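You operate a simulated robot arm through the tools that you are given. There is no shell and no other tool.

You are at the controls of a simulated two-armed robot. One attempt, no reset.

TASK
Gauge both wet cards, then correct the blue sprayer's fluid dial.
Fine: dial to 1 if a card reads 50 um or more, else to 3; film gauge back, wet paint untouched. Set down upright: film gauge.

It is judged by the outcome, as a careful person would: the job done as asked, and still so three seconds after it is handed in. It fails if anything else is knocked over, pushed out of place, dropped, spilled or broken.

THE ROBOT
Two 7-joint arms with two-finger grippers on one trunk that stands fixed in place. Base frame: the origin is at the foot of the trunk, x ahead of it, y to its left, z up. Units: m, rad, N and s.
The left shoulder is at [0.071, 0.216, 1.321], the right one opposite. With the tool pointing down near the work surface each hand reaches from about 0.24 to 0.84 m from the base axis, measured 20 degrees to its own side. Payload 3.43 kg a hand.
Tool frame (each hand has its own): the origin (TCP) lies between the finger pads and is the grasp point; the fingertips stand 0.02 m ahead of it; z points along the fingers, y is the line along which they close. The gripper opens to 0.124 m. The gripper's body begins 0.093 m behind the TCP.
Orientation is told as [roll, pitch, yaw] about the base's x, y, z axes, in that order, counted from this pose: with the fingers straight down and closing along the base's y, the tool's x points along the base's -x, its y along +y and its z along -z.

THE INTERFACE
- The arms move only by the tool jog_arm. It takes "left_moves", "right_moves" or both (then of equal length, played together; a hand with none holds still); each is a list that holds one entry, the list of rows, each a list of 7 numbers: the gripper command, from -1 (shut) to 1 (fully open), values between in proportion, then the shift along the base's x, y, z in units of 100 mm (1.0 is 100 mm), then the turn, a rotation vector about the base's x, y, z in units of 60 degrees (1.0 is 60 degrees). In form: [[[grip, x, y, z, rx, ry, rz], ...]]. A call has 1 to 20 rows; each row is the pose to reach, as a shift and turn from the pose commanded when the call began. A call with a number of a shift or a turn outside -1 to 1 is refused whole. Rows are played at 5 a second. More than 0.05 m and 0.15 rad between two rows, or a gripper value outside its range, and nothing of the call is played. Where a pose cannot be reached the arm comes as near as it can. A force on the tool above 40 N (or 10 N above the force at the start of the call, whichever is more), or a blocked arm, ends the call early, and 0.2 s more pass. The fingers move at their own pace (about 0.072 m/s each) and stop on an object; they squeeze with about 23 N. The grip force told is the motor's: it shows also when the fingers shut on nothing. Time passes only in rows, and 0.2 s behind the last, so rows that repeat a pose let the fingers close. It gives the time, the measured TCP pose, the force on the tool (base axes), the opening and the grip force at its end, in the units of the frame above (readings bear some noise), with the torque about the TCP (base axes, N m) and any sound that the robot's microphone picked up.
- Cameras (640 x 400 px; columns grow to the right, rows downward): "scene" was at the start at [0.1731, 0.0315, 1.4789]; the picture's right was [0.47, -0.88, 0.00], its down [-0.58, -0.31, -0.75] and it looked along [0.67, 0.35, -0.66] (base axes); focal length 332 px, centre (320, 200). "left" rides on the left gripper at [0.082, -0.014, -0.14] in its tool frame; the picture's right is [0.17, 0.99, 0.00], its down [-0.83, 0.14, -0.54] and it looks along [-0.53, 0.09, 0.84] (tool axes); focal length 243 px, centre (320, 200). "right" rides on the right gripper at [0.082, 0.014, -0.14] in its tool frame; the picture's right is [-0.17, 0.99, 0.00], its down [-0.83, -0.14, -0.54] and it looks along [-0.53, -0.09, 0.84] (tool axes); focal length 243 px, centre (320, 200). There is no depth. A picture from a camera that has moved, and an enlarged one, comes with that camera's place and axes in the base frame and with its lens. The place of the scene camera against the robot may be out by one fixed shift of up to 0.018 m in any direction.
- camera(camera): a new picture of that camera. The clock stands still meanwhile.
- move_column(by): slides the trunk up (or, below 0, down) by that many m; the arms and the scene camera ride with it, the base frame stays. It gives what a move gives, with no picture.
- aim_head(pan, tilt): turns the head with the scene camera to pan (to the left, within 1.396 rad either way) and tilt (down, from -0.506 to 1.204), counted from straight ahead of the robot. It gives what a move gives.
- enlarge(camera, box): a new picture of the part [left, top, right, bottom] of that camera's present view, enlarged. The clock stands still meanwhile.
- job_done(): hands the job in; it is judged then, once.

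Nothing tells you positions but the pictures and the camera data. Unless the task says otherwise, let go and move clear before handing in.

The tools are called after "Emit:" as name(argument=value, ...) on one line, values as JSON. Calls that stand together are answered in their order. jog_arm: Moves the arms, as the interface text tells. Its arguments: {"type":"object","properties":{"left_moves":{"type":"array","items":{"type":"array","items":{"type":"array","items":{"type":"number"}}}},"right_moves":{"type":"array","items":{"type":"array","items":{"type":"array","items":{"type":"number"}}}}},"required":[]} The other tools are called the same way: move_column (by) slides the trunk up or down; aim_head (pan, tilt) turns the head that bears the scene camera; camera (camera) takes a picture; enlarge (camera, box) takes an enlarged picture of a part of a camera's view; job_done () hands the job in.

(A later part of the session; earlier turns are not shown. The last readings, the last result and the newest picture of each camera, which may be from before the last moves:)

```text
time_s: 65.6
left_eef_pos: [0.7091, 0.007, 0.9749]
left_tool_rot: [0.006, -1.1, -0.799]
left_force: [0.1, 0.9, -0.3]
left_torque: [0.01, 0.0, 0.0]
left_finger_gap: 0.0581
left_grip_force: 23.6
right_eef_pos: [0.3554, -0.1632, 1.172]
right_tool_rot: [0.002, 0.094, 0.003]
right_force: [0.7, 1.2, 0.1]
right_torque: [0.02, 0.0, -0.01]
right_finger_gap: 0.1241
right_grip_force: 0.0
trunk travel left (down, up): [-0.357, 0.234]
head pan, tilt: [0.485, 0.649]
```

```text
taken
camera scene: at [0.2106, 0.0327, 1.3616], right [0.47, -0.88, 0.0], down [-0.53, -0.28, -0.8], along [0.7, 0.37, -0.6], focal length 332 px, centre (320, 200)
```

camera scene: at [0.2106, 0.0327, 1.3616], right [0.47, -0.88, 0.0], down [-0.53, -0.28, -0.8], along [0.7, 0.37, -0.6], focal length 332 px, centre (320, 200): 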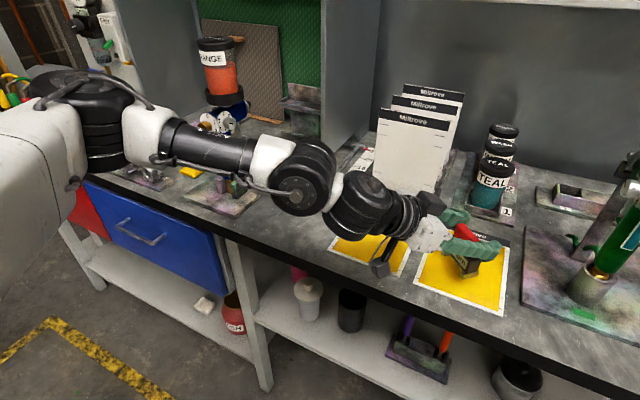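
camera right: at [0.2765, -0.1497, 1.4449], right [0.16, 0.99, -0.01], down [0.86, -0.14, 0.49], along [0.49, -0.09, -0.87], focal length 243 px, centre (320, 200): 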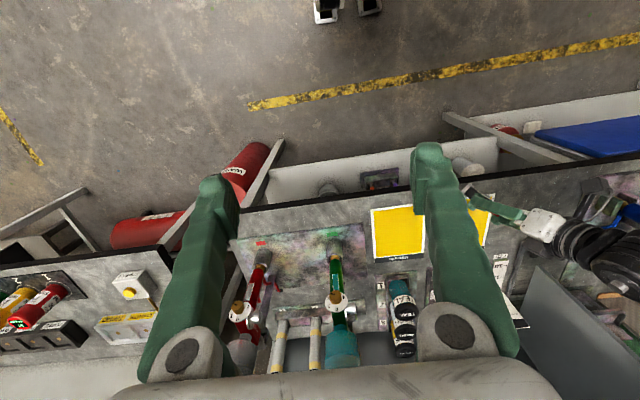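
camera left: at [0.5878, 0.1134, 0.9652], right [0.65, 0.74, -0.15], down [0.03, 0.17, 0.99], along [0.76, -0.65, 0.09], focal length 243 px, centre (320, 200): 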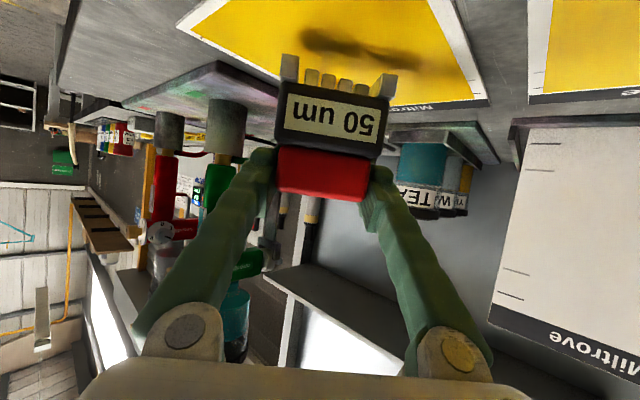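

I want to check the wrist camera's clearance over the left card before going lower.

Emit:
enlarge(camera="scene", box=[320, 180, 520, 320])

Emit:
camera(camera="right")

```text
2.86 times, centred on (420, 250) of scene
camera zoom: at [0.2106, 0.0327, 1.3616], right [0.47, -0.88, 0.0], down [-0.53, -0.28, -0.8], along [0.7, 0.37, -0.6], focal length 949 px, centre (34, 57)
```

zoom: 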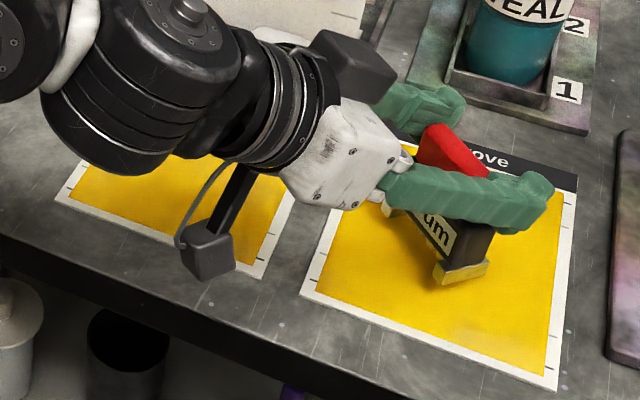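

```text
taken
camera right: at [0.2874, -0.1498, 1.3189], right [0.16, 0.99, -0.01], down [0.88, -0.14, 0.46], along [0.45, -0.09, -0.89], focal length 243 px, centre (320, 200)
```

right: 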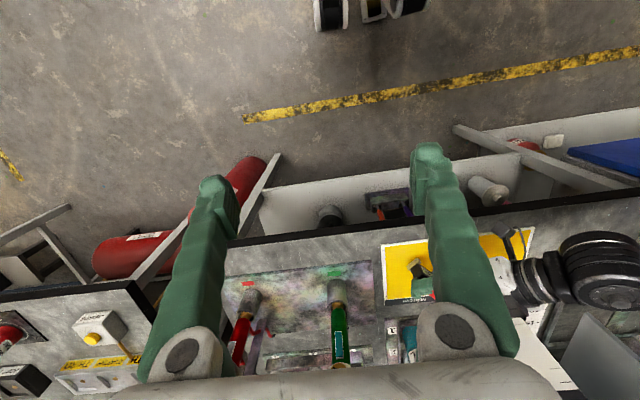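

The wrist camera has several centimetres of clearance. Continuing down in small steps.

Emit:
jog_arm(left_moves=[[[-1, 0, 0, -0.06, 0, 0, 0], [-1, 0, 0, -0.12, 0, 0, 0], [-1, 0, 0, -0.14, 0, 0, 0], [-1, 0, 0, -0.14, 0, 0, 0]]])

Emit:
enlarge(camera="left", box=[220, 30, 420, 230])

```text
time_s: 66.6
left_eef_pos: [0.7087, 0.007, 0.9601]
left_tool_rot: [0.005, -1.099, -0.799]
left_force: [0.4, 0.2, -0.2]
left_torque: [-0.01, 0.0, 0.01]
left_finger_gap: 0.0585
left_grip_force: 22.8
right_eef_pos: [0.3567, -0.1628, 1.1719]
right_tool_rot: [0.003, 0.094, 0.002]
right_force: [1.2, 0.7, 0.5]
right_torque: [-0.01, -0.01, 0.0]
right_finger_gap: 0.1238
right_grip_force: 0.1
trunk travel left (down, up): [-0.357, 0.234]
head pan, tilt: [0.485, 0.649]
```

```text
2.00 times, centred on (320, 130) of left
camera zoom: at [0.5877, 0.114, 0.9504], right [0.65, 0.74, -0.15], down [0.03, 0.17, 0.99], along [0.76, -0.65, 0.09], focal length 485 px, centre (320, 340)
```

zoom: 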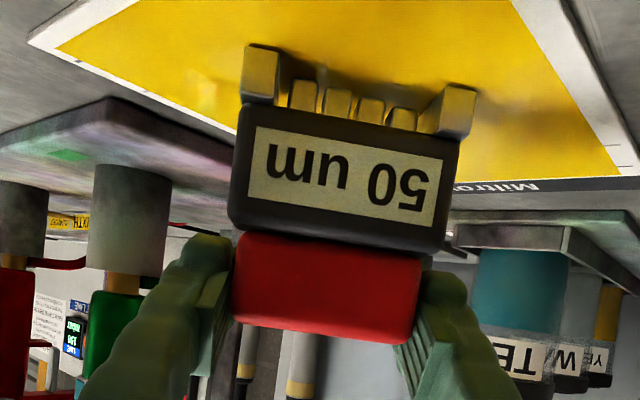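

About 2.5 mm above the film. Continuing gently to a light touch and hold.

Emit:
jog_arm(left_moves=[[[-1, 0, 0, -0.01, 0, 0, 0], [-1, 0, 0, -0.018, 0, 0, 0], [-1, 0, 0, -0.024, 0, 0, 0], [-1, 0, 0, -0.028, 0, 0, 0], [-1, 0, 0, -0.028, 0, 0, 0], [-1, 0, 0, -0.028, 0, 0, 0]]])

Emit:
enlarge(camera="left", box=[220, 30, 420, 230])

```text
time_s: 68.0
left_eef_pos: [0.7105, 0.0063, 0.9573]
left_tool_rot: [0.002, -1.1, -0.802]
left_force: [0.0, 0.2, 1.7]
left_torque: [0.0, -0.02, -0.03]
left_finger_gap: 0.0579
left_grip_force: 22.4
right_eef_pos: [0.3558, -0.1619, 1.1718]
right_tool_rot: [0.005, 0.095, 0.004]
right_force: [0.1, -0.8, -0.4]
right_torque: [-0.01, 0.02, 0.02]
right_finger_gap: 0.124
right_grip_force: 0.0
trunk travel left (down, up): [-0.357, 0.234]
head pan, tilt: [0.485, 0.649]
```

```text
2.00 times, centred on (320, 130) of left
camera zoom: at [0.588, 0.1134, 0.9488], right [0.65, 0.74, -0.15], down [0.03, 0.17, 0.98], along [0.76, -0.65, 0.09], focal length 485 px, centre (320, 340)
```

zoom: 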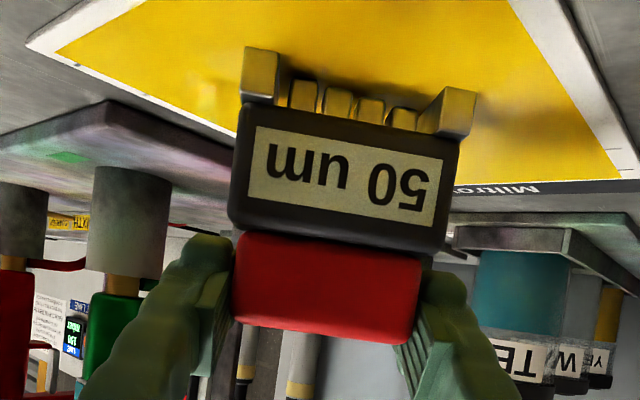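

Very light contact (about 1.7 N) and it still shows 50. I'll press slightly more, as on the first card, and hold.

Emit:
jog_arm(left_moves=[[[-1, 0, 0, -0.006, 0, 0, 0], [-1, 0, 0, -0.012, 0, 0, 0], [-1, 0, 0, -0.012, 0, 0, 0], [-1, 0, 0, -0.012, 0, 0, 0], [-1, 0, 0, -0.012, 0, 0, 0]]])

Emit:
enlarge(camera="left", box=[220, 30, 420, 230])

```text
time_s: 69.2
left_eef_pos: [0.7099, 0.007, 0.9577]
left_tool_rot: [0.005, -1.102, -0.801]
left_force: [2.0, -0.7, 9.4]
left_torque: [-0.06, -0.08, 0.0]
left_finger_gap: 0.0581
left_grip_force: 22.7
right_eef_pos: [0.3547, -0.162, 1.1722]
right_tool_rot: [0.005, 0.093, 0.004]
right_force: [0.3, 0.2, -0.9]
right_torque: [0.02, 0.0, 0.02]
right_finger_gap: 0.1241
right_grip_force: 0.1
trunk travel left (down, up): [-0.357, 0.234]
head pan, tilt: [0.485, 0.649]
```

```text
2.00 times, centred on (320, 130) of left
camera zoom: at [0.588, 0.1133, 0.9483], right [0.65, 0.74, -0.15], down [0.02, 0.17, 0.98], along [0.76, -0.65, 0.09], focal length 485 px, centre (320, 340)
```

zoom: 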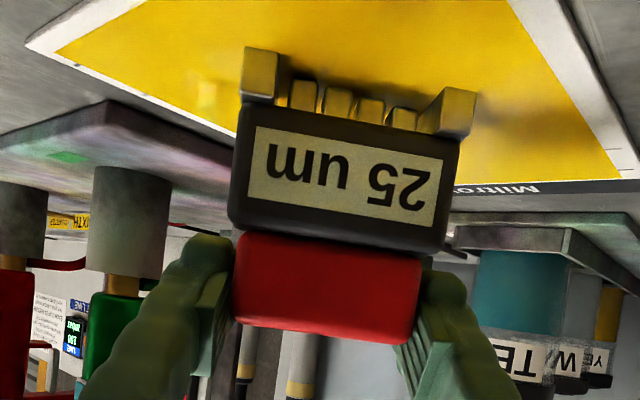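

The right card reads 25 um. With the left card at 50 um, the rule says dial to 1. Lifting straight up off the film.

Emit:
jog_arm(left_moves=[[[-1, 0, 0, 0.05, 0, 0, 0], [-1, 0, 0, 0.15, 0, 0, 0], [-1, 0, 0, 0.35, 0, 0, 0], [-1, 0, 0, 0.6, 0, 0, 0], [-1, 0, 0, 0.6, 0, 0, 0]]])

Emit:
enlarge(camera="left", box=[220, 30, 420, 230])

Emit:
enlarge(camera="scene", box=[320, 180, 520, 320])

```text
time_s: 70.4
left_eef_pos: [0.7102, 0.0071, 1.0149]
left_tool_rot: [0.002, -1.099, -0.799]
left_force: [-0.5, 0.3, -2.2]
left_torque: [0.03, -0.01, -0.01]
left_finger_gap: 0.0579
left_grip_force: 22.6
right_eef_pos: [0.3565, -0.163, 1.171]
right_tool_rot: [0.003, 0.094, 0.003]
right_force: [0.0, 0.8, -0.3]
right_torque: [-0.02, 0.01, -0.02]
right_finger_gap: 0.1239
right_grip_force: 0.1
trunk travel left (down, up): [-0.357, 0.234]
head pan, tilt: [0.485, 0.649]
```

```text
2.00 times, centred on (320, 130) of left
camera zoom: at [0.5886, 0.1142, 1.0072], right [0.65, 0.74, -0.15], down [0.03, 0.17, 0.99], along [0.76, -0.65, 0.09], focal length 485 px, centre (320, 340)
```

zoom: 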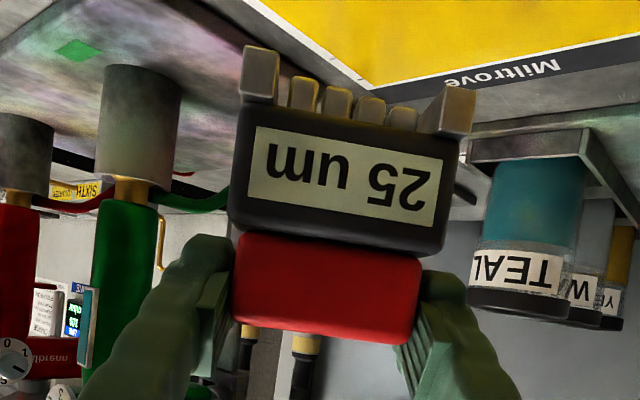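

```text
2.86 times, centred on (420, 250) of scene
camera zoom: at [0.2111, 0.0329, 1.3615], right [0.47, -0.88, 0.0], down [-0.54, -0.28, -0.8], along [0.7, 0.37, -0.6], focal length 949 px, centre (34, 57)
```

zoom: 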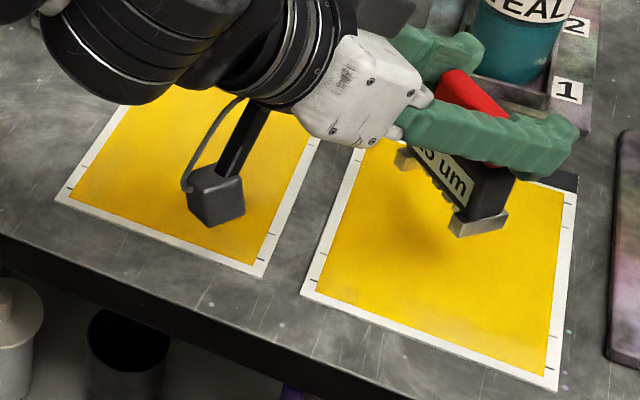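

Both readings are taken and both cards look unmarked. Now I'll retrace the path home, going left at height first and then undoing the yaw.

Emit:
jog_arm(left_moves=[[[-1, 0, 0.25, 0, 0, 0, 0], [-1, 0, 0.5, 0, 0, 0, 0], [-1, 0, 0.75, 0, 0, 0, 0], [-1, 0, 1.0, 0, 0, 0, 0]]])

Emit:
jog_arm(left_moves=[[[-1, 0, 0.25, 0, 0, 0, 0.0], [-1, 0.0, 0.5, 0, 0, 0, 0.115], [-1, 0.0, 0.65, 0, 0, 0, 0.23], [-1, 0.0, 0.65, 0, 0, 0, 0.345], [-1, 0.0, 0.65, 0, 0, 0, 0.46], [-1, 0.0, 0.65, 0, 0, 0, 0.575], [-1, 0.0, 0.65, 0, 0, 0, 0.688], [-1, 0.0, 0.65, 0, 0, 0, 0.688]]])

Emit:
camera(camera="scene")

```text
time_s: 71.4
left_eef_pos: [0.7097, 0.1075, 1.0161]
left_tool_rot: [0.004, -1.101, -0.803]
left_force: [-0.9, 0.7, -1.5]
left_torque: [-0.01, 0.0, -0.01]
left_finger_gap: 0.0578
left_grip_force: 23.7
right_eef_pos: [0.3549, -0.1614, 1.1727]
right_tool_rot: [0.001, 0.095, 0.005]
right_force: [0.2, 0.3, 0.9]
right_torque: [0.02, 0.01, -0.01]
right_finger_gap: 0.1241
right_grip_force: 0.1
trunk travel left (down, up): [-0.357, 0.234]
head pan, tilt: [0.485, 0.649]
```

```text
time_s: 73.2
left_eef_pos: [0.7094, 0.1718, 1.0165]
left_tool_rot: [0.003, -1.1, -0.079]
left_force: [-0.6, 0.5, -0.9]
left_torque: [0.01, 0.02, 0.02]
left_finger_gap: 0.0568
left_grip_force: 23.1
right_eef_pos: [0.3553, -0.1622, 1.1712]
right_tool_rot: [0.002, 0.092, 0.003]
right_force: [0.4, 0.1, -0.2]
right_torque: [0.0, -0.02, -0.01]
right_finger_gap: 0.124
right_grip_force: 0.0
trunk travel left (down, up): [-0.357, 0.234]
head pan, tilt: [0.485, 0.649]
```

```text
taken
camera scene: at [0.2098, 0.0325, 1.3618], right [0.47, -0.88, 0.0], down [-0.53, -0.28, -0.8], along [0.7, 0.37, -0.6], focal length 332 px, centre (320, 200)
```

scene: 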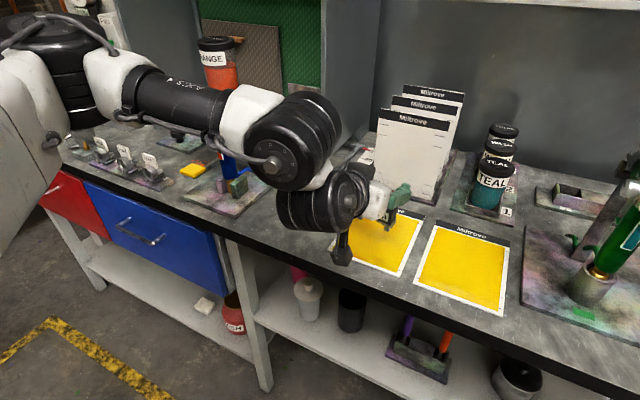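

The finger gap has shrunk slightly (58.7 to 56.8 mm), so I'll check that the gauge isn't creeping in the grip.

Emit:
enlarge(camera="left", box=[220, 30, 420, 230])

```text
2.00 times, centred on (320, 130) of left
camera zoom: at [0.5483, 0.171, 1.0081], right [0.0, 0.99, -0.15], down [-0.09, 0.15, 0.98], along [1.0, 0.01, 0.09], focal length 485 px, centre (320, 340)
```

zoom: 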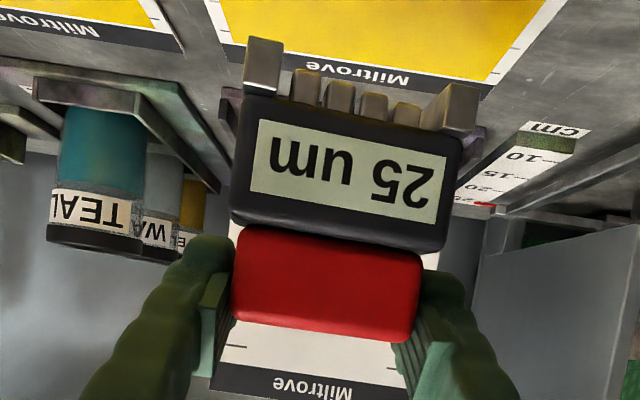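

It has crept by a couple of millimetres but is still secure. I'll take it home without delay.

Emit:
jog_arm(left_moves=[[[-1, 0, 0.4, 0, 0, 0, 0], [-1, 0, 0.8, 0, 0, 0, 0], [-1, -0.02, 1.0, 0, 0, 0, 0]]])

Emit:
jog_arm(left_moves=[[[-1, 0, 0.4, 0, 0, 0, 0], [-1, -0.01, 0.705, -0.1, 0, 0, 0], [-1, -0.015, 0.705, -0.3, 0, 0, 0], [-1, -0.015, 0.705, -0.4, 0, 0, 0], [-1, -0.015, 0.705, -0.4, 0, 0, 0]]])

Emit:
camera(camera="left")

Emit:
enlarge(camera="scene", box=[230, 130, 350, 240])

```text
time_s: 74.0
left_eef_pos: [0.7078, 0.2707, 1.0162]
left_tool_rot: [0.005, -1.1, -0.082]
left_force: [0.3, 0.3, -1.4]
left_torque: [-0.02, 0.0, -0.03]
left_finger_gap: 0.0569
left_grip_force: 23.3
right_eef_pos: [0.3554, -0.1628, 1.1713]
right_tool_rot: [0.003, 0.095, 0.002]
right_force: [-0.5, 0.2, 0.2]
right_torque: [-0.01, -0.01, 0.02]
right_finger_gap: 0.1239
right_grip_force: 0.0
trunk travel left (down, up): [-0.357, 0.234]
head pan, tilt: [0.485, 0.649]
```

```text
time_s: 75.2
left_eef_pos: [0.7066, 0.3422, 0.9763]
left_tool_rot: [0.006, -1.099, -0.082]
left_force: [-0.3, -0.2, -1.1]
left_torque: [0.0, -0.04, 0.0]
left_finger_gap: 0.0568
left_grip_force: 23.1
right_eef_pos: [0.3557, -0.1644, 1.1705]
right_tool_rot: [0.005, 0.096, 0.003]
right_force: [-0.6, 0.3, 0.0]
right_torque: [-0.01, 0.01, -0.01]
right_finger_gap: 0.1239
right_grip_force: 0.0
trunk travel left (down, up): [-0.357, 0.234]
head pan, tilt: [0.485, 0.649]
```

```text
taken
camera left: at [0.5453, 0.3413, 0.9674], right [0.0, 0.99, -0.15], down [-0.09, 0.14, 0.99], along [1.0, 0.01, 0.09], focal length 243 px, centre (320, 200)
```

left: 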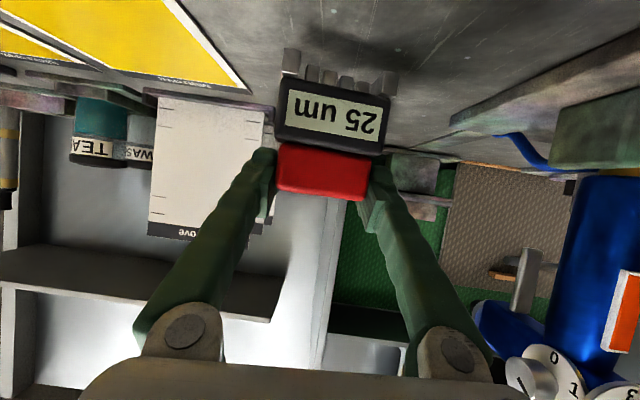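

```text
3.64 times, centred on (290, 185) of scene
camera zoom: at [0.2108, 0.0325, 1.3616], right [0.47, -0.88, 0.0], down [-0.53, -0.28, -0.8], along [0.7, 0.37, -0.6], focal length 1208 px, centre (429, 254)
```

zoom: 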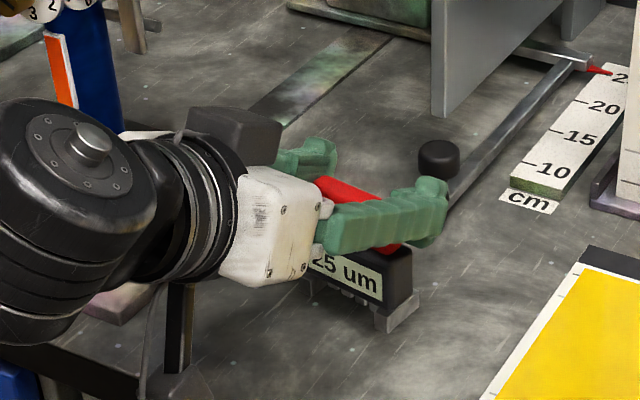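

The gauge looks pitched a little in the fingers. I'll zoom in before setting it down.

Emit:
enlarge(camera="left", box=[240, 30, 420, 210])

Emit:
enlarge(camera="scene", box=[280, 160, 350, 230])

```text
2.22 times, centred on (330, 120) of left
camera zoom: at [0.5453, 0.3413, 0.9674], right [0.0, 0.99, -0.15], down [-0.09, 0.14, 0.99], along [1.0, 0.01, 0.09], focal length 539 px, centre (298, 378)
```

zoom: 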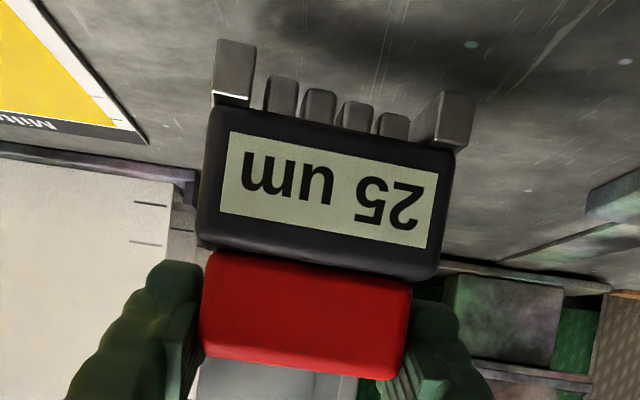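

```text
5.71 times, centred on (315, 195) of scene
camera zoom: at [0.2108, 0.0325, 1.3616], right [0.47, -0.88, 0.0], down [-0.53, -0.28, -0.8], along [0.7, 0.37, -0.6], focal length 1899 px, centre (349, 229)
```

zoom: 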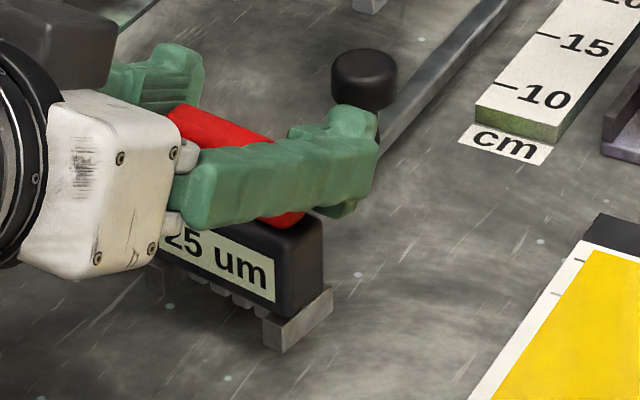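

It has only slid about 3 mm down and is still upright, so the feet will touch a few millimetres earlier. Lowering gently until the bench takes it.

Emit:
jog_arm(left_moves=[[[-1, 0, 0, -0.08, 0, 0, 0], [-1, 0, 0, -0.13, 0, 0, 0], [-1, 0, 0, -0.15, 0, 0, 0], [-1, 0, 0, -0.17, 0, 0, 0], [-1, 0, 0, -0.18, 0, 0, 0], [-1, 0, 0, -0.18, 0, 0, 0]]])

Emit:
enlarge(camera="left", box=[240, 30, 420, 210])

```text
time_s: 76.6
left_eef_pos: [0.7064, 0.3429, 0.958]
left_tool_rot: [0.004, -1.099, -0.081]
left_force: [0.8, 0.3, -0.8]
left_torque: [0.01, 0.01, -0.04]
left_finger_gap: 0.0569
left_grip_force: 23.1
right_eef_pos: [0.3557, -0.163, 1.1721]
right_tool_rot: [0.003, 0.095, 0.002]
right_force: [-0.5, 0.1, -0.1]
right_torque: [0.02, -0.01, -0.02]
right_finger_gap: 0.1237
right_grip_force: 0.0
trunk travel left (down, up): [-0.357, 0.234]
head pan, tilt: [0.485, 0.649]
```

```text
2.22 times, centred on (330, 120) of left
camera zoom: at [0.545, 0.3415, 0.9488], right [0.0, 0.99, -0.15], down [-0.09, 0.15, 0.99], along [1.0, 0.01, 0.09], focal length 539 px, centre (298, 378)
```

zoom: 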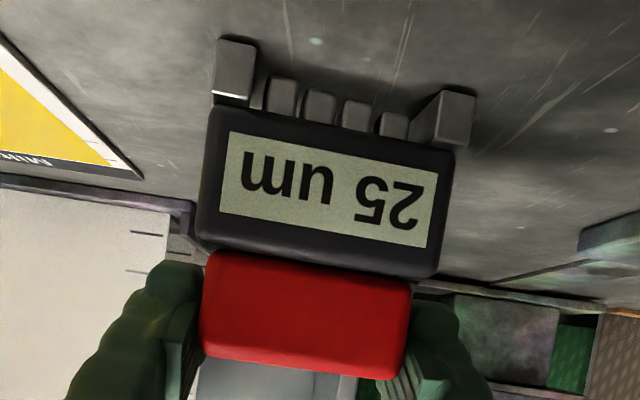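

Just above contact still. Another 1–3 mm.

Emit:
jog_arm(left_moves=[[[-1, 0, 0, -0.006, 0, 0, 0], [-1, 0, 0, -0.012, 0, 0, 0], [-1, 0, 0, -0.018, 0, 0, 0], [-1, 0, 0, -0.018, 0, 0, 0]]])

Emit:
enlarge(camera="left", box=[240, 30, 420, 210])

```text
time_s: 77.6
left_eef_pos: [0.7066, 0.3423, 0.9564]
left_tool_rot: [0.002, -1.099, -0.08]
left_force: [0.4, 0.7, -0.4]
left_torque: [-0.02, -0.01, 0.02]
left_finger_gap: 0.0565
left_grip_force: 23.8
right_eef_pos: [0.3567, -0.1635, 1.172]
right_tool_rot: [0.003, 0.095, 0.003]
right_force: [0.1, 0.3, 0.2]
right_torque: [-0.02, 0.0, -0.01]
right_finger_gap: 0.1238
right_grip_force: 0.0
trunk travel left (down, up): [-0.357, 0.234]
head pan, tilt: [0.485, 0.649]
```

```text
2.22 times, centred on (330, 120) of left
camera zoom: at [0.5449, 0.3416, 0.9477], right [0.0, 0.99, -0.15], down [-0.09, 0.15, 0.99], along [1.0, 0.01, 0.09], focal length 539 px, centre (298, 378)
```

zoom: 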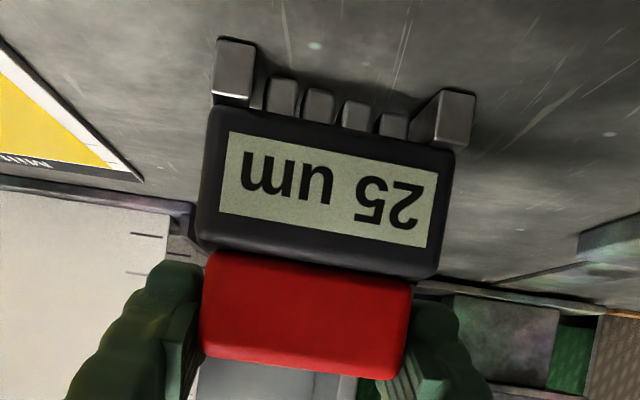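

Still no contact force, so I'll continue down in sub-millimetre steps.

Emit:
jog_arm(left_moves=[[[-1, 0, 0, -0.008, 0, 0, 0], [-1, 0, 0, -0.016, 0, 0, 0], [-1, 0, 0, -0.02, 0, 0, 0], [-1, 0, 0, -0.02, 0, 0, 0]]])

Emit:
enlarge(camera="left", box=[240, 30, 420, 210])

```text
time_s: 78.6
left_eef_pos: [0.7066, 0.3417, 0.9571]
left_tool_rot: [0.003, -1.103, -0.077]
left_force: [-0.6, 2.6, 8.4]
left_torque: [0.12, 0.01, -0.05]
left_finger_gap: 0.0562
left_grip_force: 22.8
right_eef_pos: [0.3556, -0.1628, 1.1721]
right_tool_rot: [0.002, 0.093, 0.004]
right_force: [-0.2, 0.9, 0.1]
right_torque: [0.0, -0.01, 0.0]
right_finger_gap: 0.1241
right_grip_force: 0.1
trunk travel left (down, up): [-0.357, 0.234]
head pan, tilt: [0.485, 0.649]
```

```text
2.22 times, centred on (330, 120) of left
camera zoom: at [0.545, 0.3415, 0.9465], right [0.0, 0.99, -0.15], down [-0.1, 0.15, 0.98], along [1.0, 0.01, 0.09], focal length 539 px, centre (298, 378)
```

zoom: 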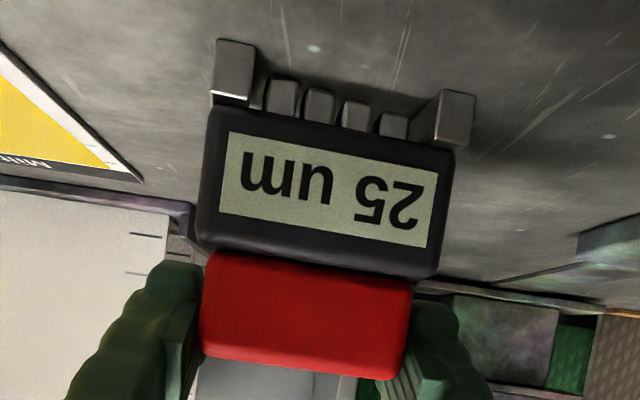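

Firm contact, 8 N. I'll ease off half a millimetre and open the fingers slowly.

Emit:
jog_arm(left_moves=[[[-1, 0, 0, 0.006, 0, 0, 0], [-0.08, 0, 0, 0.006, 0, 0, 0], [-0.03, 0, 0, 0.006, 0, 0, 0], [0.1, 0, 0, 0.006, 0, 0, 0], [0.35, 0, 0, 0.006, 0, 0, 0], [0.6, 0, 0, 0.006, 0, 0, 0]]])

Emit:
camera(camera="left")

Emit:
enlarge(camera="scene", box=[230, 130, 350, 240])

```text
time_s: 80.0
left_eef_pos: [0.7067, 0.3419, 0.9547]
left_tool_rot: [0.004, -1.099, -0.079]
left_force: [-0.4, -0.2, 0.2]
left_torque: [-0.01, 0.01, -0.01]
left_finger_gap: 0.099
left_grip_force: 0.1
right_eef_pos: [0.3559, -0.1635, 1.172]
right_tool_rot: [0.003, 0.094, 0.005]
right_force: [-0.6, 1.1, -0.1]
right_torque: [-0.01, 0.03, 0.01]
right_finger_gap: 0.1241
right_grip_force: 0.0
trunk travel left (down, up): [-0.357, 0.234]
head pan, tilt: [0.485, 0.649]
```

```text
taken
camera left: at [0.545, 0.3414, 0.9457], right [0.0, 0.99, -0.15], down [-0.09, 0.15, 0.99], along [1.0, 0.01, 0.09], focal length 243 px, centre (320, 200)
```

left: 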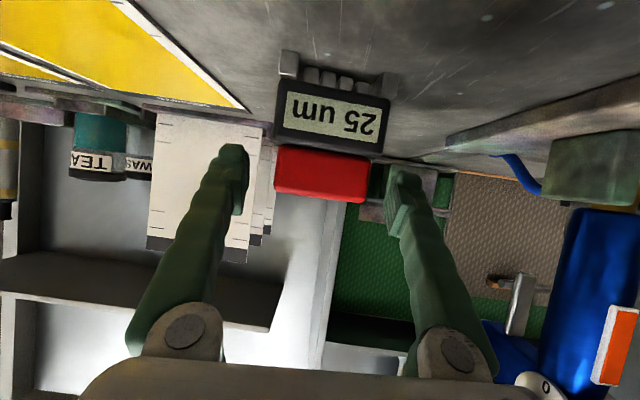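

```text
3.64 times, centred on (290, 185) of scene
camera zoom: at [0.2107, 0.0328, 1.3616], right [0.47, -0.88, 0.0], down [-0.53, -0.28, -0.8], along [0.7, 0.37, -0.6], focal length 1208 px, centre (429, 254)
```

zoom: 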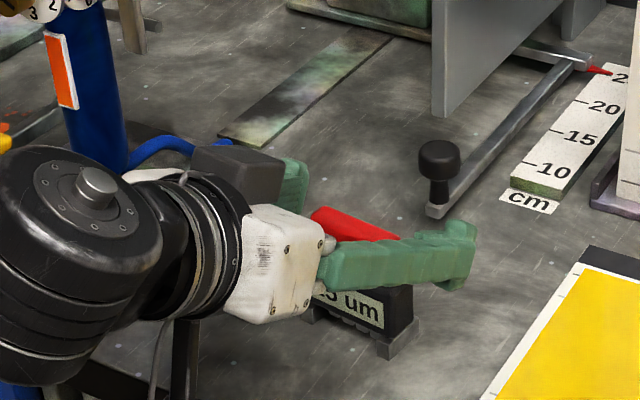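

The gauge stands upright at home with the fingers clear. Raising the hand straight up and back.

Emit:
jog_arm(left_moves=[[[0.6, 0, 0, 0.2, 0, 0, 0], [0.6, 0, 0, 0.5, 0, 0, 0], [0.6, -0.2, 0, 0.8, 0, 0, 0], [0.6, -0.6, 0, 1.0, 0, 0, 0], [0.6, -1.0, 0, 1.0, 0, 0, 0]]])

Emit:
camera(camera="scene")

Emit:
camera(camera="left")

```text
time_s: 81.2
left_eef_pos: [0.6068, 0.3425, 1.0546]
left_tool_rot: [0.003, -1.101, -0.077]
left_force: [0.0, 0.6, 1.1]
left_torque: [0.0, 0.0, -0.02]
left_finger_gap: 0.0992
left_grip_force: 0.0
right_eef_pos: [0.3552, -0.1628, 1.1722]
right_tool_rot: [0.004, 0.093, 0.004]
right_force: [-0.6, -0.1, 0.9]
right_torque: [-0.01, -0.03, 0.01]
right_finger_gap: 0.1241
right_grip_force: 0.1
trunk travel left (down, up): [-0.357, 0.234]
head pan, tilt: [0.485, 0.649]
```

```text
taken
camera scene: at [0.21, 0.0329, 1.3617], right [0.47, -0.88, 0.0], down [-0.53, -0.28, -0.8], along [0.7, 0.37, -0.6], focal length 332 px, centre (320, 200)
```

scene: 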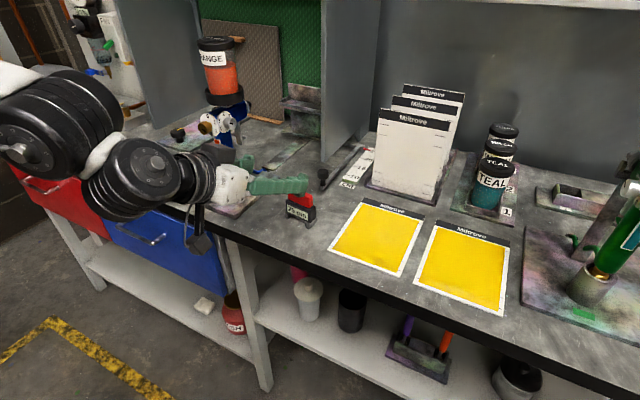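

```text
taken
camera left: at [0.4439, 0.3398, 1.045], right [0.0, 0.99, -0.15], down [-0.09, 0.15, 0.98], along [1.0, 0.01, 0.09], focal length 243 px, centre (320, 200)
```

left: 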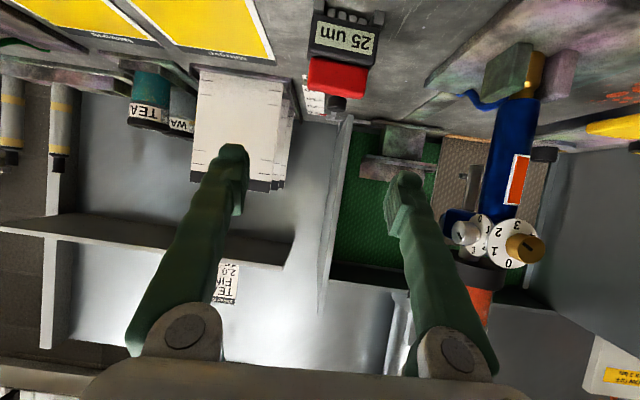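

The gauge is back home and upright. The left camera now has a near-level view of the blue sprayer's dials, so I'll zoom in.

Emit:
enlarge(camera="left", box=[435, 195, 555, 285])

Emit:
enlarge(camera="scene", box=[270, 170, 340, 240])

```text
4.44 times, centred on (495, 240) of left
camera zoom: at [0.4439, 0.3398, 1.045], right [0.0, 0.99, -0.15], down [-0.09, 0.15, 0.98], along [1.0, 0.01, 0.09], focal length 1078 px, centre (-458, 22)
```

zoom: 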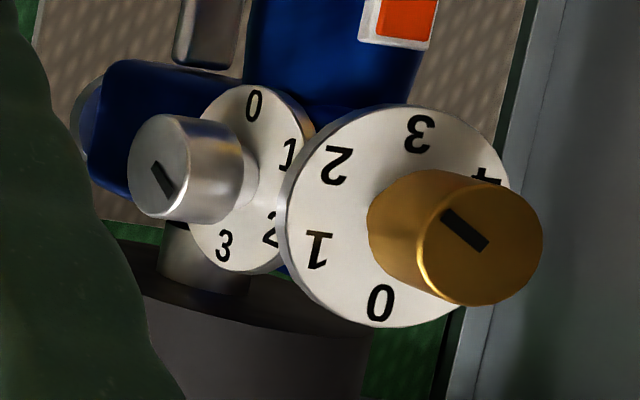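

```text
5.71 times, centred on (305, 205) of scene
camera zoom: at [0.21, 0.0329, 1.3617], right [0.47, -0.88, 0.0], down [-0.53, -0.28, -0.8], along [0.7, 0.37, -0.6], focal length 1899 px, centre (406, 171)
```

zoom: 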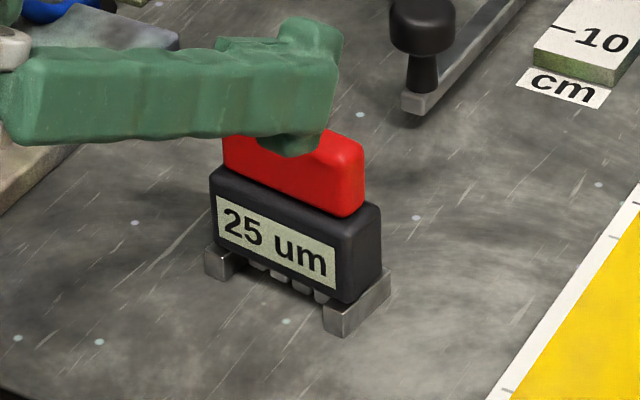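

The brass knob sits on the gun's rear axis, which makes it the fluid dial, and its mark points at 2 now. It needs a 60 degree counter-clockwise turn (seen from the robot) to reach 1. I place the knob face at about [0.653, 0.534, 1.079], facing the robot. I'll back the hand off and bring it level.

Emit:
jog_arm(left_moves=[[[0.6, -0.3, 0, 0.1, 0, 0, 0], [0.6, -0.6, 0.2, 0.2, -0.0035, -0.09, 0.015], [0.6, -0.9, 0.5, 0.25, -0.007, -0.18, 0.03], [0.6, -1.0, 0.8, 0.25, -0.0105, -0.27, 0.045], [0.6, -1.0, 1.0, 0.25, -0.014, -0.36, 0.06], [0.6, -1.0, 1.0, 0.25, -0.0176, -0.45, 0.0745]]])

Emit:
camera(camera="scene")

Emit:
camera(camera="left")

```text
time_s: 82.8
left_eef_pos: [0.5551, 0.4469, 1.1866]
left_tool_rot: [2.362, -1.285, -2.433]
left_force: [-0.1, 0.1, 0.3]
left_torque: [-0.01, 0.02, 0.02]
left_finger_gap: 0.0993
left_grip_force: 0.0
left hand out of reach, approached as far as the arm can: row 1, 2, 3, 4, 5, 6
right_eef_pos: [0.3552, -0.1625, 1.1711]
right_tool_rot: [0.001, 0.094, 0.003]
right_force: [-0.1, -0.2, -0.1]
right_torque: [-0.03, -0.06, 0.03]
right_finger_gap: 0.124
right_grip_force: 0.0
trunk travel left (down, up): [-0.357, 0.234]
head pan, tilt: [0.485, 0.649]
stopped in row 6 (left hand): the arm was blocked; the commanded pose is now the measured one
```

```text
taken
camera scene: at [0.2106, 0.0327, 1.3616], right [0.47, -0.88, 0.0], down [-0.53, -0.28, -0.8], along [0.7, 0.37, -0.6], focal length 332 px, centre (320, 200)
```

scene: 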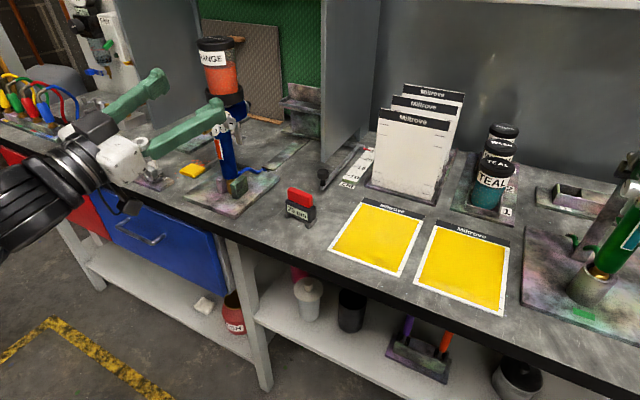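

```text
taken
camera left: at [0.437, 0.4615, 1.0771], right [0.09, 1.0, 0.04], down [-0.7, 0.03, 0.72], along [0.71, -0.09, 0.7], focal length 243 px, centre (320, 200)
```

left: 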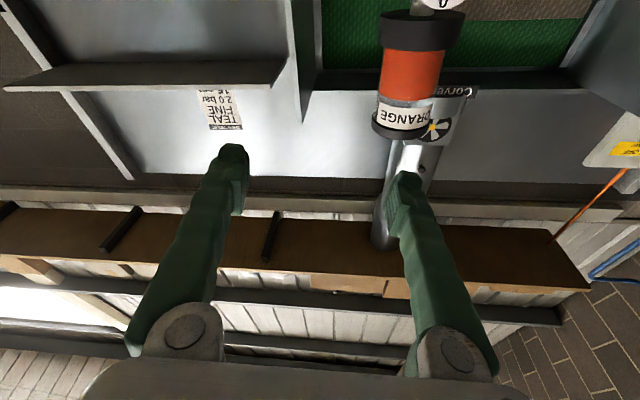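

The arm overshot its limits and stopped by itself, so I'll check how it's posed and whether anything was touched.

Emit:
enlarge(camera="scene", box=[90, 20, 290, 230])

Emit:
aim_head(pan=0.9, tilt=0.7)

Emit:
camera(camera="scene")

```text
1.90 times, centred on (190, 125) of scene
camera zoom: at [0.2106, 0.0327, 1.3616], right [0.47, -0.88, 0.0], down [-0.53, -0.28, -0.8], along [0.7, 0.37, -0.6], focal length 633 px, centre (568, 343)
```

zoom: 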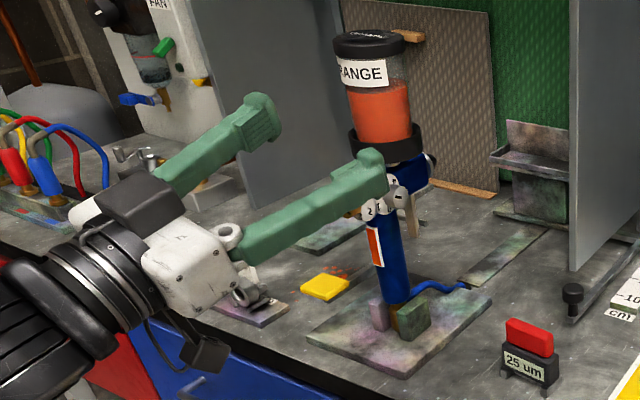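

```text
time_s: 83.7
left_eef_pos: [0.5569, 0.4478, 1.1858]
left_tool_rot: [2.362, -1.284, -2.432]
left_force: [-0.7, -0.2, -0.1]
left_torque: [0.0, -0.03, -0.01]
left_finger_gap: 0.0992
left_grip_force: 0.1
right_eef_pos: [0.3568, -0.162, 1.1714]
right_tool_rot: [0.001, 0.093, 0.004]
right_force: [0.9, -0.2, 0.6]
right_torque: [0.0, 0.02, -0.01]
right_finger_gap: 0.1238
right_grip_force: 0.2
trunk travel left (down, up): [-0.357, 0.234]
head pan, tilt: [0.901, 0.7]
```

```text
taken
camera scene: at [0.1873, 0.0591, 1.3572], right [0.78, -0.62, 0.0], down [-0.4, -0.5, -0.76], along [0.48, 0.6, -0.64], focal length 332 px, centre (320, 200)
```

scene: 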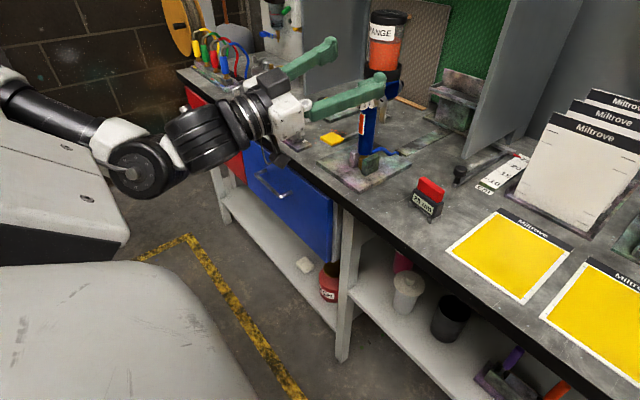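

Nothing was disturbed, but the hand is too close in to the shoulder at this trunk height. I'll raise the trunk back to the starting height to give the arm more room.

Emit:
move_column(by=0.06)

Emit:
move_column(by=0.06)

Emit:
camera(camera="scene")

Emit:
camera(camera="left")

```text
time_s: 84.7
left_eef_pos: [0.5568, 0.4465, 1.2457]
left_tool_rot: [2.359, -1.285, -2.431]
left_force: [0.9, 0.2, 0.1]
left_torque: [0.01, 0.02, 0.03]
left_finger_gap: 0.0994
left_grip_force: 0.1
right_eef_pos: [0.3559, -0.163, 1.2314]
right_tool_rot: [0.005, 0.095, 0.002]
right_force: [0.3, 0.0, -0.8]
right_torque: [-0.01, 0.02, -0.02]
right_finger_gap: 0.1242
right_grip_force: 0.1
trunk travel left (down, up): [-0.417, 0.174]
head pan, tilt: [0.901, 0.7]
```

```text
time_s: 85.7
left_eef_pos: [0.5555, 0.4478, 1.305]
left_tool_rot: [2.361, -1.285, -2.435]
left_force: [-0.5, -0.5, 0.0]
left_torque: [-0.01, -0.01, 0.04]
left_finger_gap: 0.0992
left_grip_force: 0.0
right_eef_pos: [0.3519, -0.1625, 1.2952]
right_tool_rot: [0.005, 0.078, 0.0]
right_force: [0.2, 0.1, -0.6]
right_torque: [-0.01, 0.0, -0.01]
right_finger_gap: 0.1243
right_grip_force: 0.1
trunk travel left (down, up): [-0.477, 0.114]
head pan, tilt: [0.901, 0.7]
```

```text
taken
camera scene: at [0.1505, 0.0589, 1.4827], right [0.78, -0.62, 0.0], down [-0.4, -0.51, -0.76], along [0.47, 0.6, -0.64], focal length 332 px, centre (320, 200)
```

scene: 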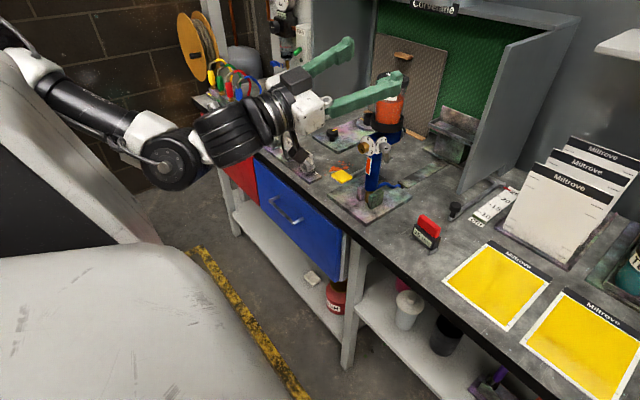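

```text
taken
camera left: at [0.4369, 0.4617, 1.1966], right [0.08, 1.0, 0.04], down [-0.7, 0.03, 0.72], along [0.71, -0.09, 0.7], focal length 243 px, centre (320, 200)
```

left: 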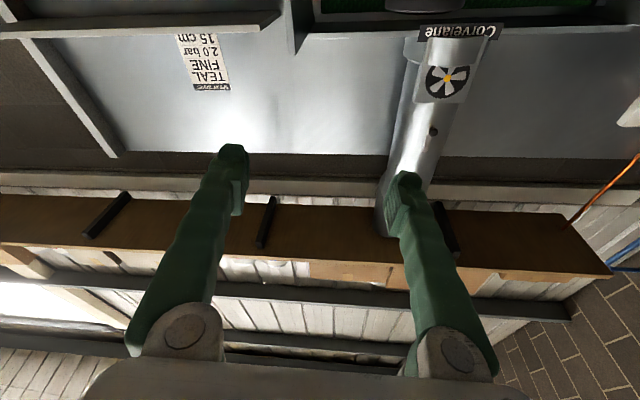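

The arm has a comfortable shape now and everything on the bench is as before. I'll straighten the hand so the fingers point level along +x.

Emit:
jog_arm(left_moves=[[[0.6, 0, 0.1, 0, -0.06, 0.07, 0.02], [0.6, 0, 0.2, 0, -0.13, 0.14, 0.045], [0.6, 0, 0.3, 0, -0.19, 0.2, 0.067], [0.6, 0, 0.3, 0, -0.19, 0.2, 0.067]]])

Emit:
camera(camera="left")

```text
time_s: 86.7
left_eef_pos: [0.5557, 0.4791, 1.3048]
left_tool_rot: [-1.641, -1.567, 1.641]
left_force: [0.2, 0.4, -0.4]
left_torque: [-0.02, -0.01, 0.01]
left_finger_gap: 0.0993
left_grip_force: 0.0
right_eef_pos: [0.3522, -0.1624, 1.2952]
right_tool_rot: [0.003, 0.077, -0.001]
right_force: [-0.1, 0.3, 0.7]
right_torque: [-0.05, -0.02, 0.02]
right_finger_gap: 0.124
right_grip_force: 0.0
trunk travel left (down, up): [-0.477, 0.114]
head pan, tilt: [0.901, 0.7]
```

```text
taken
camera left: at [0.4166, 0.4647, 1.2243], right [0.0, 0.99, -0.17], down [-0.54, 0.14, 0.83], along [0.84, 0.09, 0.53], focal length 243 px, centre (320, 200)
```

left: 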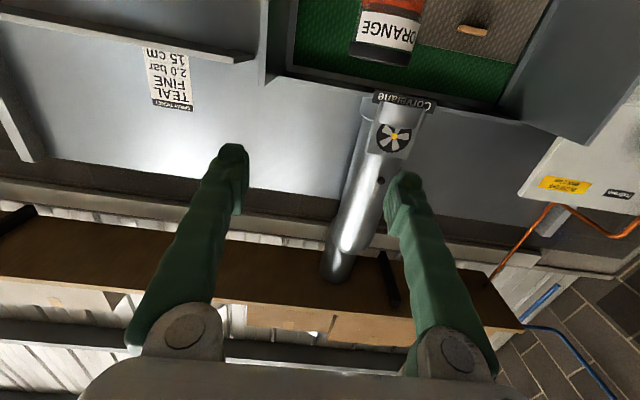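

The hand is level and square now. I'll lower it in front of the sprayer, about 7 cm short of the knob.

Emit:
jog_arm(left_moves=[[[0.6, 0, 0.15, -0.3, 0, 0, 0], [0.6, 0, 0.3, -0.6, 0, 0, 0], [0.6, 0, 0.45, -0.9, 0, 0, 0], [0.6, 0, 0.55, -1.0, 0, 0, 0]]])

Emit:
jog_arm(left_moves=[[[0.6, 0, 0, -0.3, 0, 0, 0], [0.6, 0, 0, -0.6, 0, 0, 0], [0.6, 0, 0, -0.9, 0, 0, 0], [0.6, 0, 0, -1.0, 0, 0, 0]]])

Emit:
camera(camera="left")

Emit:
camera(camera="scene")

```text
time_s: 87.7
left_eef_pos: [0.5563, 0.535, 1.2067]
left_tool_rot: [-1.839, -1.563, 1.837]
left_force: [0.4, -0.8, 0.4]
left_torque: [-0.03, 0.03, -0.05]
left_finger_gap: 0.0995
left_grip_force: 0.1
right_eef_pos: [0.352, -0.1625, 1.2952]
right_tool_rot: [0.003, 0.076, 0.001]
right_force: [0.3, -0.3, 0.5]
right_torque: [0.0, 0.01, -0.02]
right_finger_gap: 0.1242
right_grip_force: 0.1
trunk travel left (down, up): [-0.477, 0.114]
head pan, tilt: [0.901, 0.7]
```

```text
time_s: 88.7
left_eef_pos: [0.5565, 0.5332, 1.1059]
left_tool_rot: [-1.97, -1.566, 1.971]
left_force: [-0.1, 0.6, -0.4]
left_torque: [0.01, 0.0, 0.04]
left_finger_gap: 0.0992
left_grip_force: 0.0
right_eef_pos: [0.3526, -0.1623, 1.2956]
right_tool_rot: [0.004, 0.078, 0.0]
right_force: [-1.0, 0.0, -0.2]
right_torque: [0.04, -0.01, 0.01]
right_finger_gap: 0.1241
right_grip_force: 0.0
trunk travel left (down, up): [-0.477, 0.114]
head pan, tilt: [0.901, 0.7]
```

```text
taken
camera left: at [0.4172, 0.5185, 1.0243], right [0.0, 0.99, -0.17], down [-0.54, 0.14, 0.83], along [0.84, 0.09, 0.53], focal length 243 px, centre (320, 200)
```

left: 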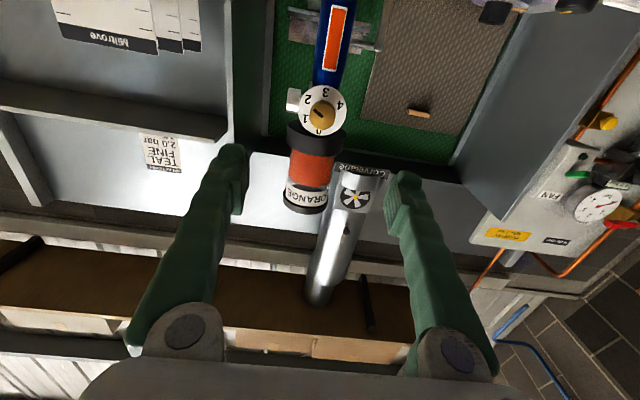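

```text
taken
camera scene: at [0.1507, 0.0592, 1.4827], right [0.78, -0.62, 0.0], down [-0.4, -0.51, -0.76], along [0.47, 0.6, -0.64], focal length 332 px, centre (320, 200)
```

scene: 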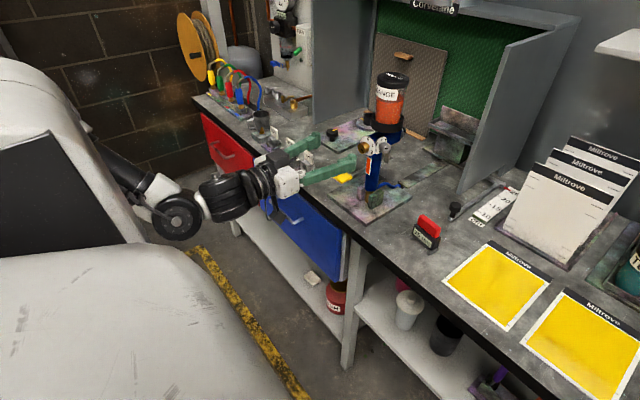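

The hand is in front of the sprayer and the left camera sees the rear dial nearly face-on. Zooming in to fix its centre and axis.

Emit:
enlarge(camera="left", box=[280, 75, 370, 145])

Emit:
enlarge(camera="scene", box=[270, 90, 430, 230])

```text
5.71 times, centred on (325, 110) of left
camera zoom: at [0.4172, 0.5185, 1.0243], right [0.0, 0.99, -0.17], down [-0.54, 0.14, 0.83], along [0.84, 0.09, 0.53], focal length 1386 px, centre (291, 714)
```

zoom: 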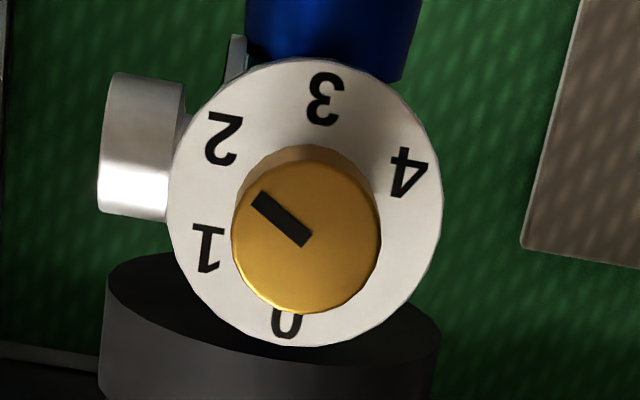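

```text
2.86 times, centred on (350, 160) of scene
camera zoom: at [0.1507, 0.0592, 1.4827], right [0.78, -0.62, 0.0], down [-0.4, -0.51, -0.76], along [0.47, 0.6, -0.64], focal length 949 px, centre (234, 314)
```

zoom: 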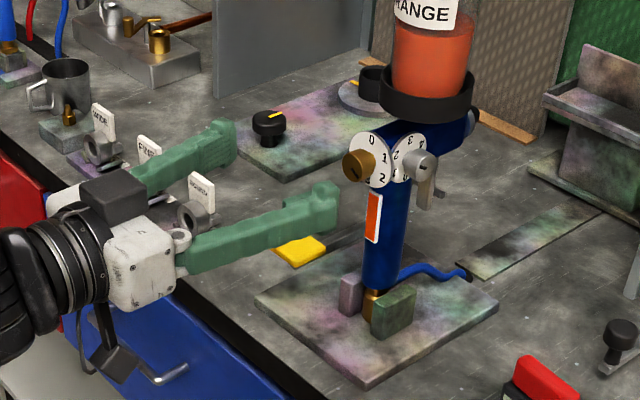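

The mark clearly points to 2, and the knob axis runs through about y=0.531, z=1.080. Before gripping, I'll test in free air that the wrist can turn the full 60 degrees this way.

Emit:
jog_arm(left_moves=[[[0.6, 0, 0, 0, -0.125, 0, 0], [0.6, 0, 0, 0, -0.25, 0, 0], [0.6, 0, 0, 0, -0.375, 0, 0], [0.6, 0, 0, 0, -0.5, 0, 0], [0.6, 0, 0, 0, -0.625, 0, 0], [0.6, 0, 0, 0, -0.75, 0, 0], [0.6, 0, 0, 0, -0.875, 0, 0], [0.6, 0, 0, 0, -1.0, 0, 0], [0.6, 0, 0, 0, -1.0, 0, 0]]])

Emit:
camera(camera="left")

Emit:
camera(camera="scene")

```text
time_s: 90.7
left_eef_pos: [0.5554, 0.532, 1.1056]
left_tool_rot: [-1.573, -0.517, 1.573]
left_force: [-0.4, -0.1, 0.1]
left_torque: [-0.01, 0.01, 0.02]
left_finger_gap: 0.0992
left_grip_force: 0.2
right_eef_pos: [0.3534, -0.1643, 1.296]
right_tool_rot: [0.003, 0.077, -0.002]
right_force: [-0.1, 0.3, -0.1]
right_torque: [0.04, -0.02, -0.03]
right_finger_gap: 0.1241
right_grip_force: 0.0
trunk travel left (down, up): [-0.477, 0.114]
head pan, tilt: [0.901, 0.7]
```

```text
taken
camera left: at [0.4165, 0.4541, 1.078], right [0.0, 0.34, -0.94], down [-0.54, 0.79, 0.29], along [0.84, 0.51, 0.19], focal length 243 px, centre (320, 200)
```

left: 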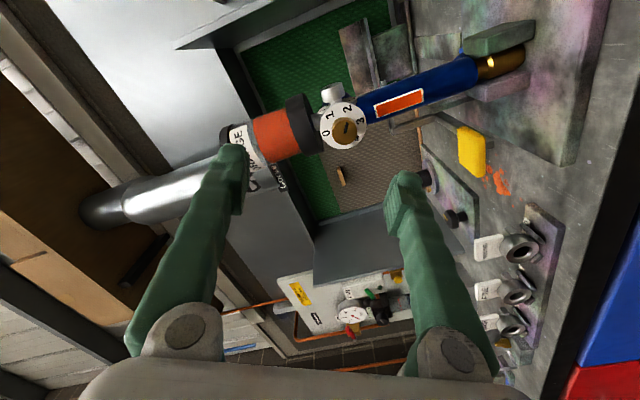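

```text
taken
camera scene: at [0.1506, 0.0588, 1.4827], right [0.78, -0.62, 0.0], down [-0.4, -0.51, -0.76], along [0.47, 0.6, -0.64], focal length 332 px, centre (320, 200)
```

scene: 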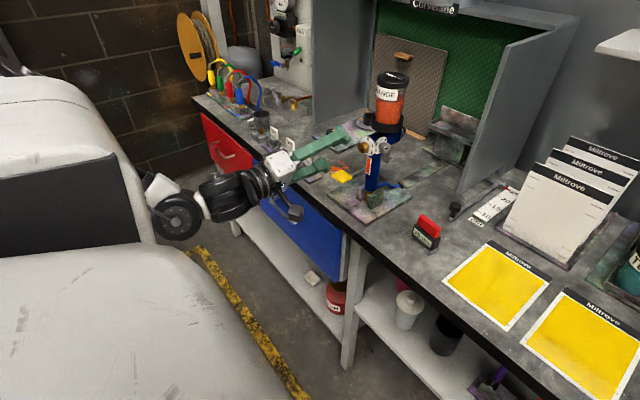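

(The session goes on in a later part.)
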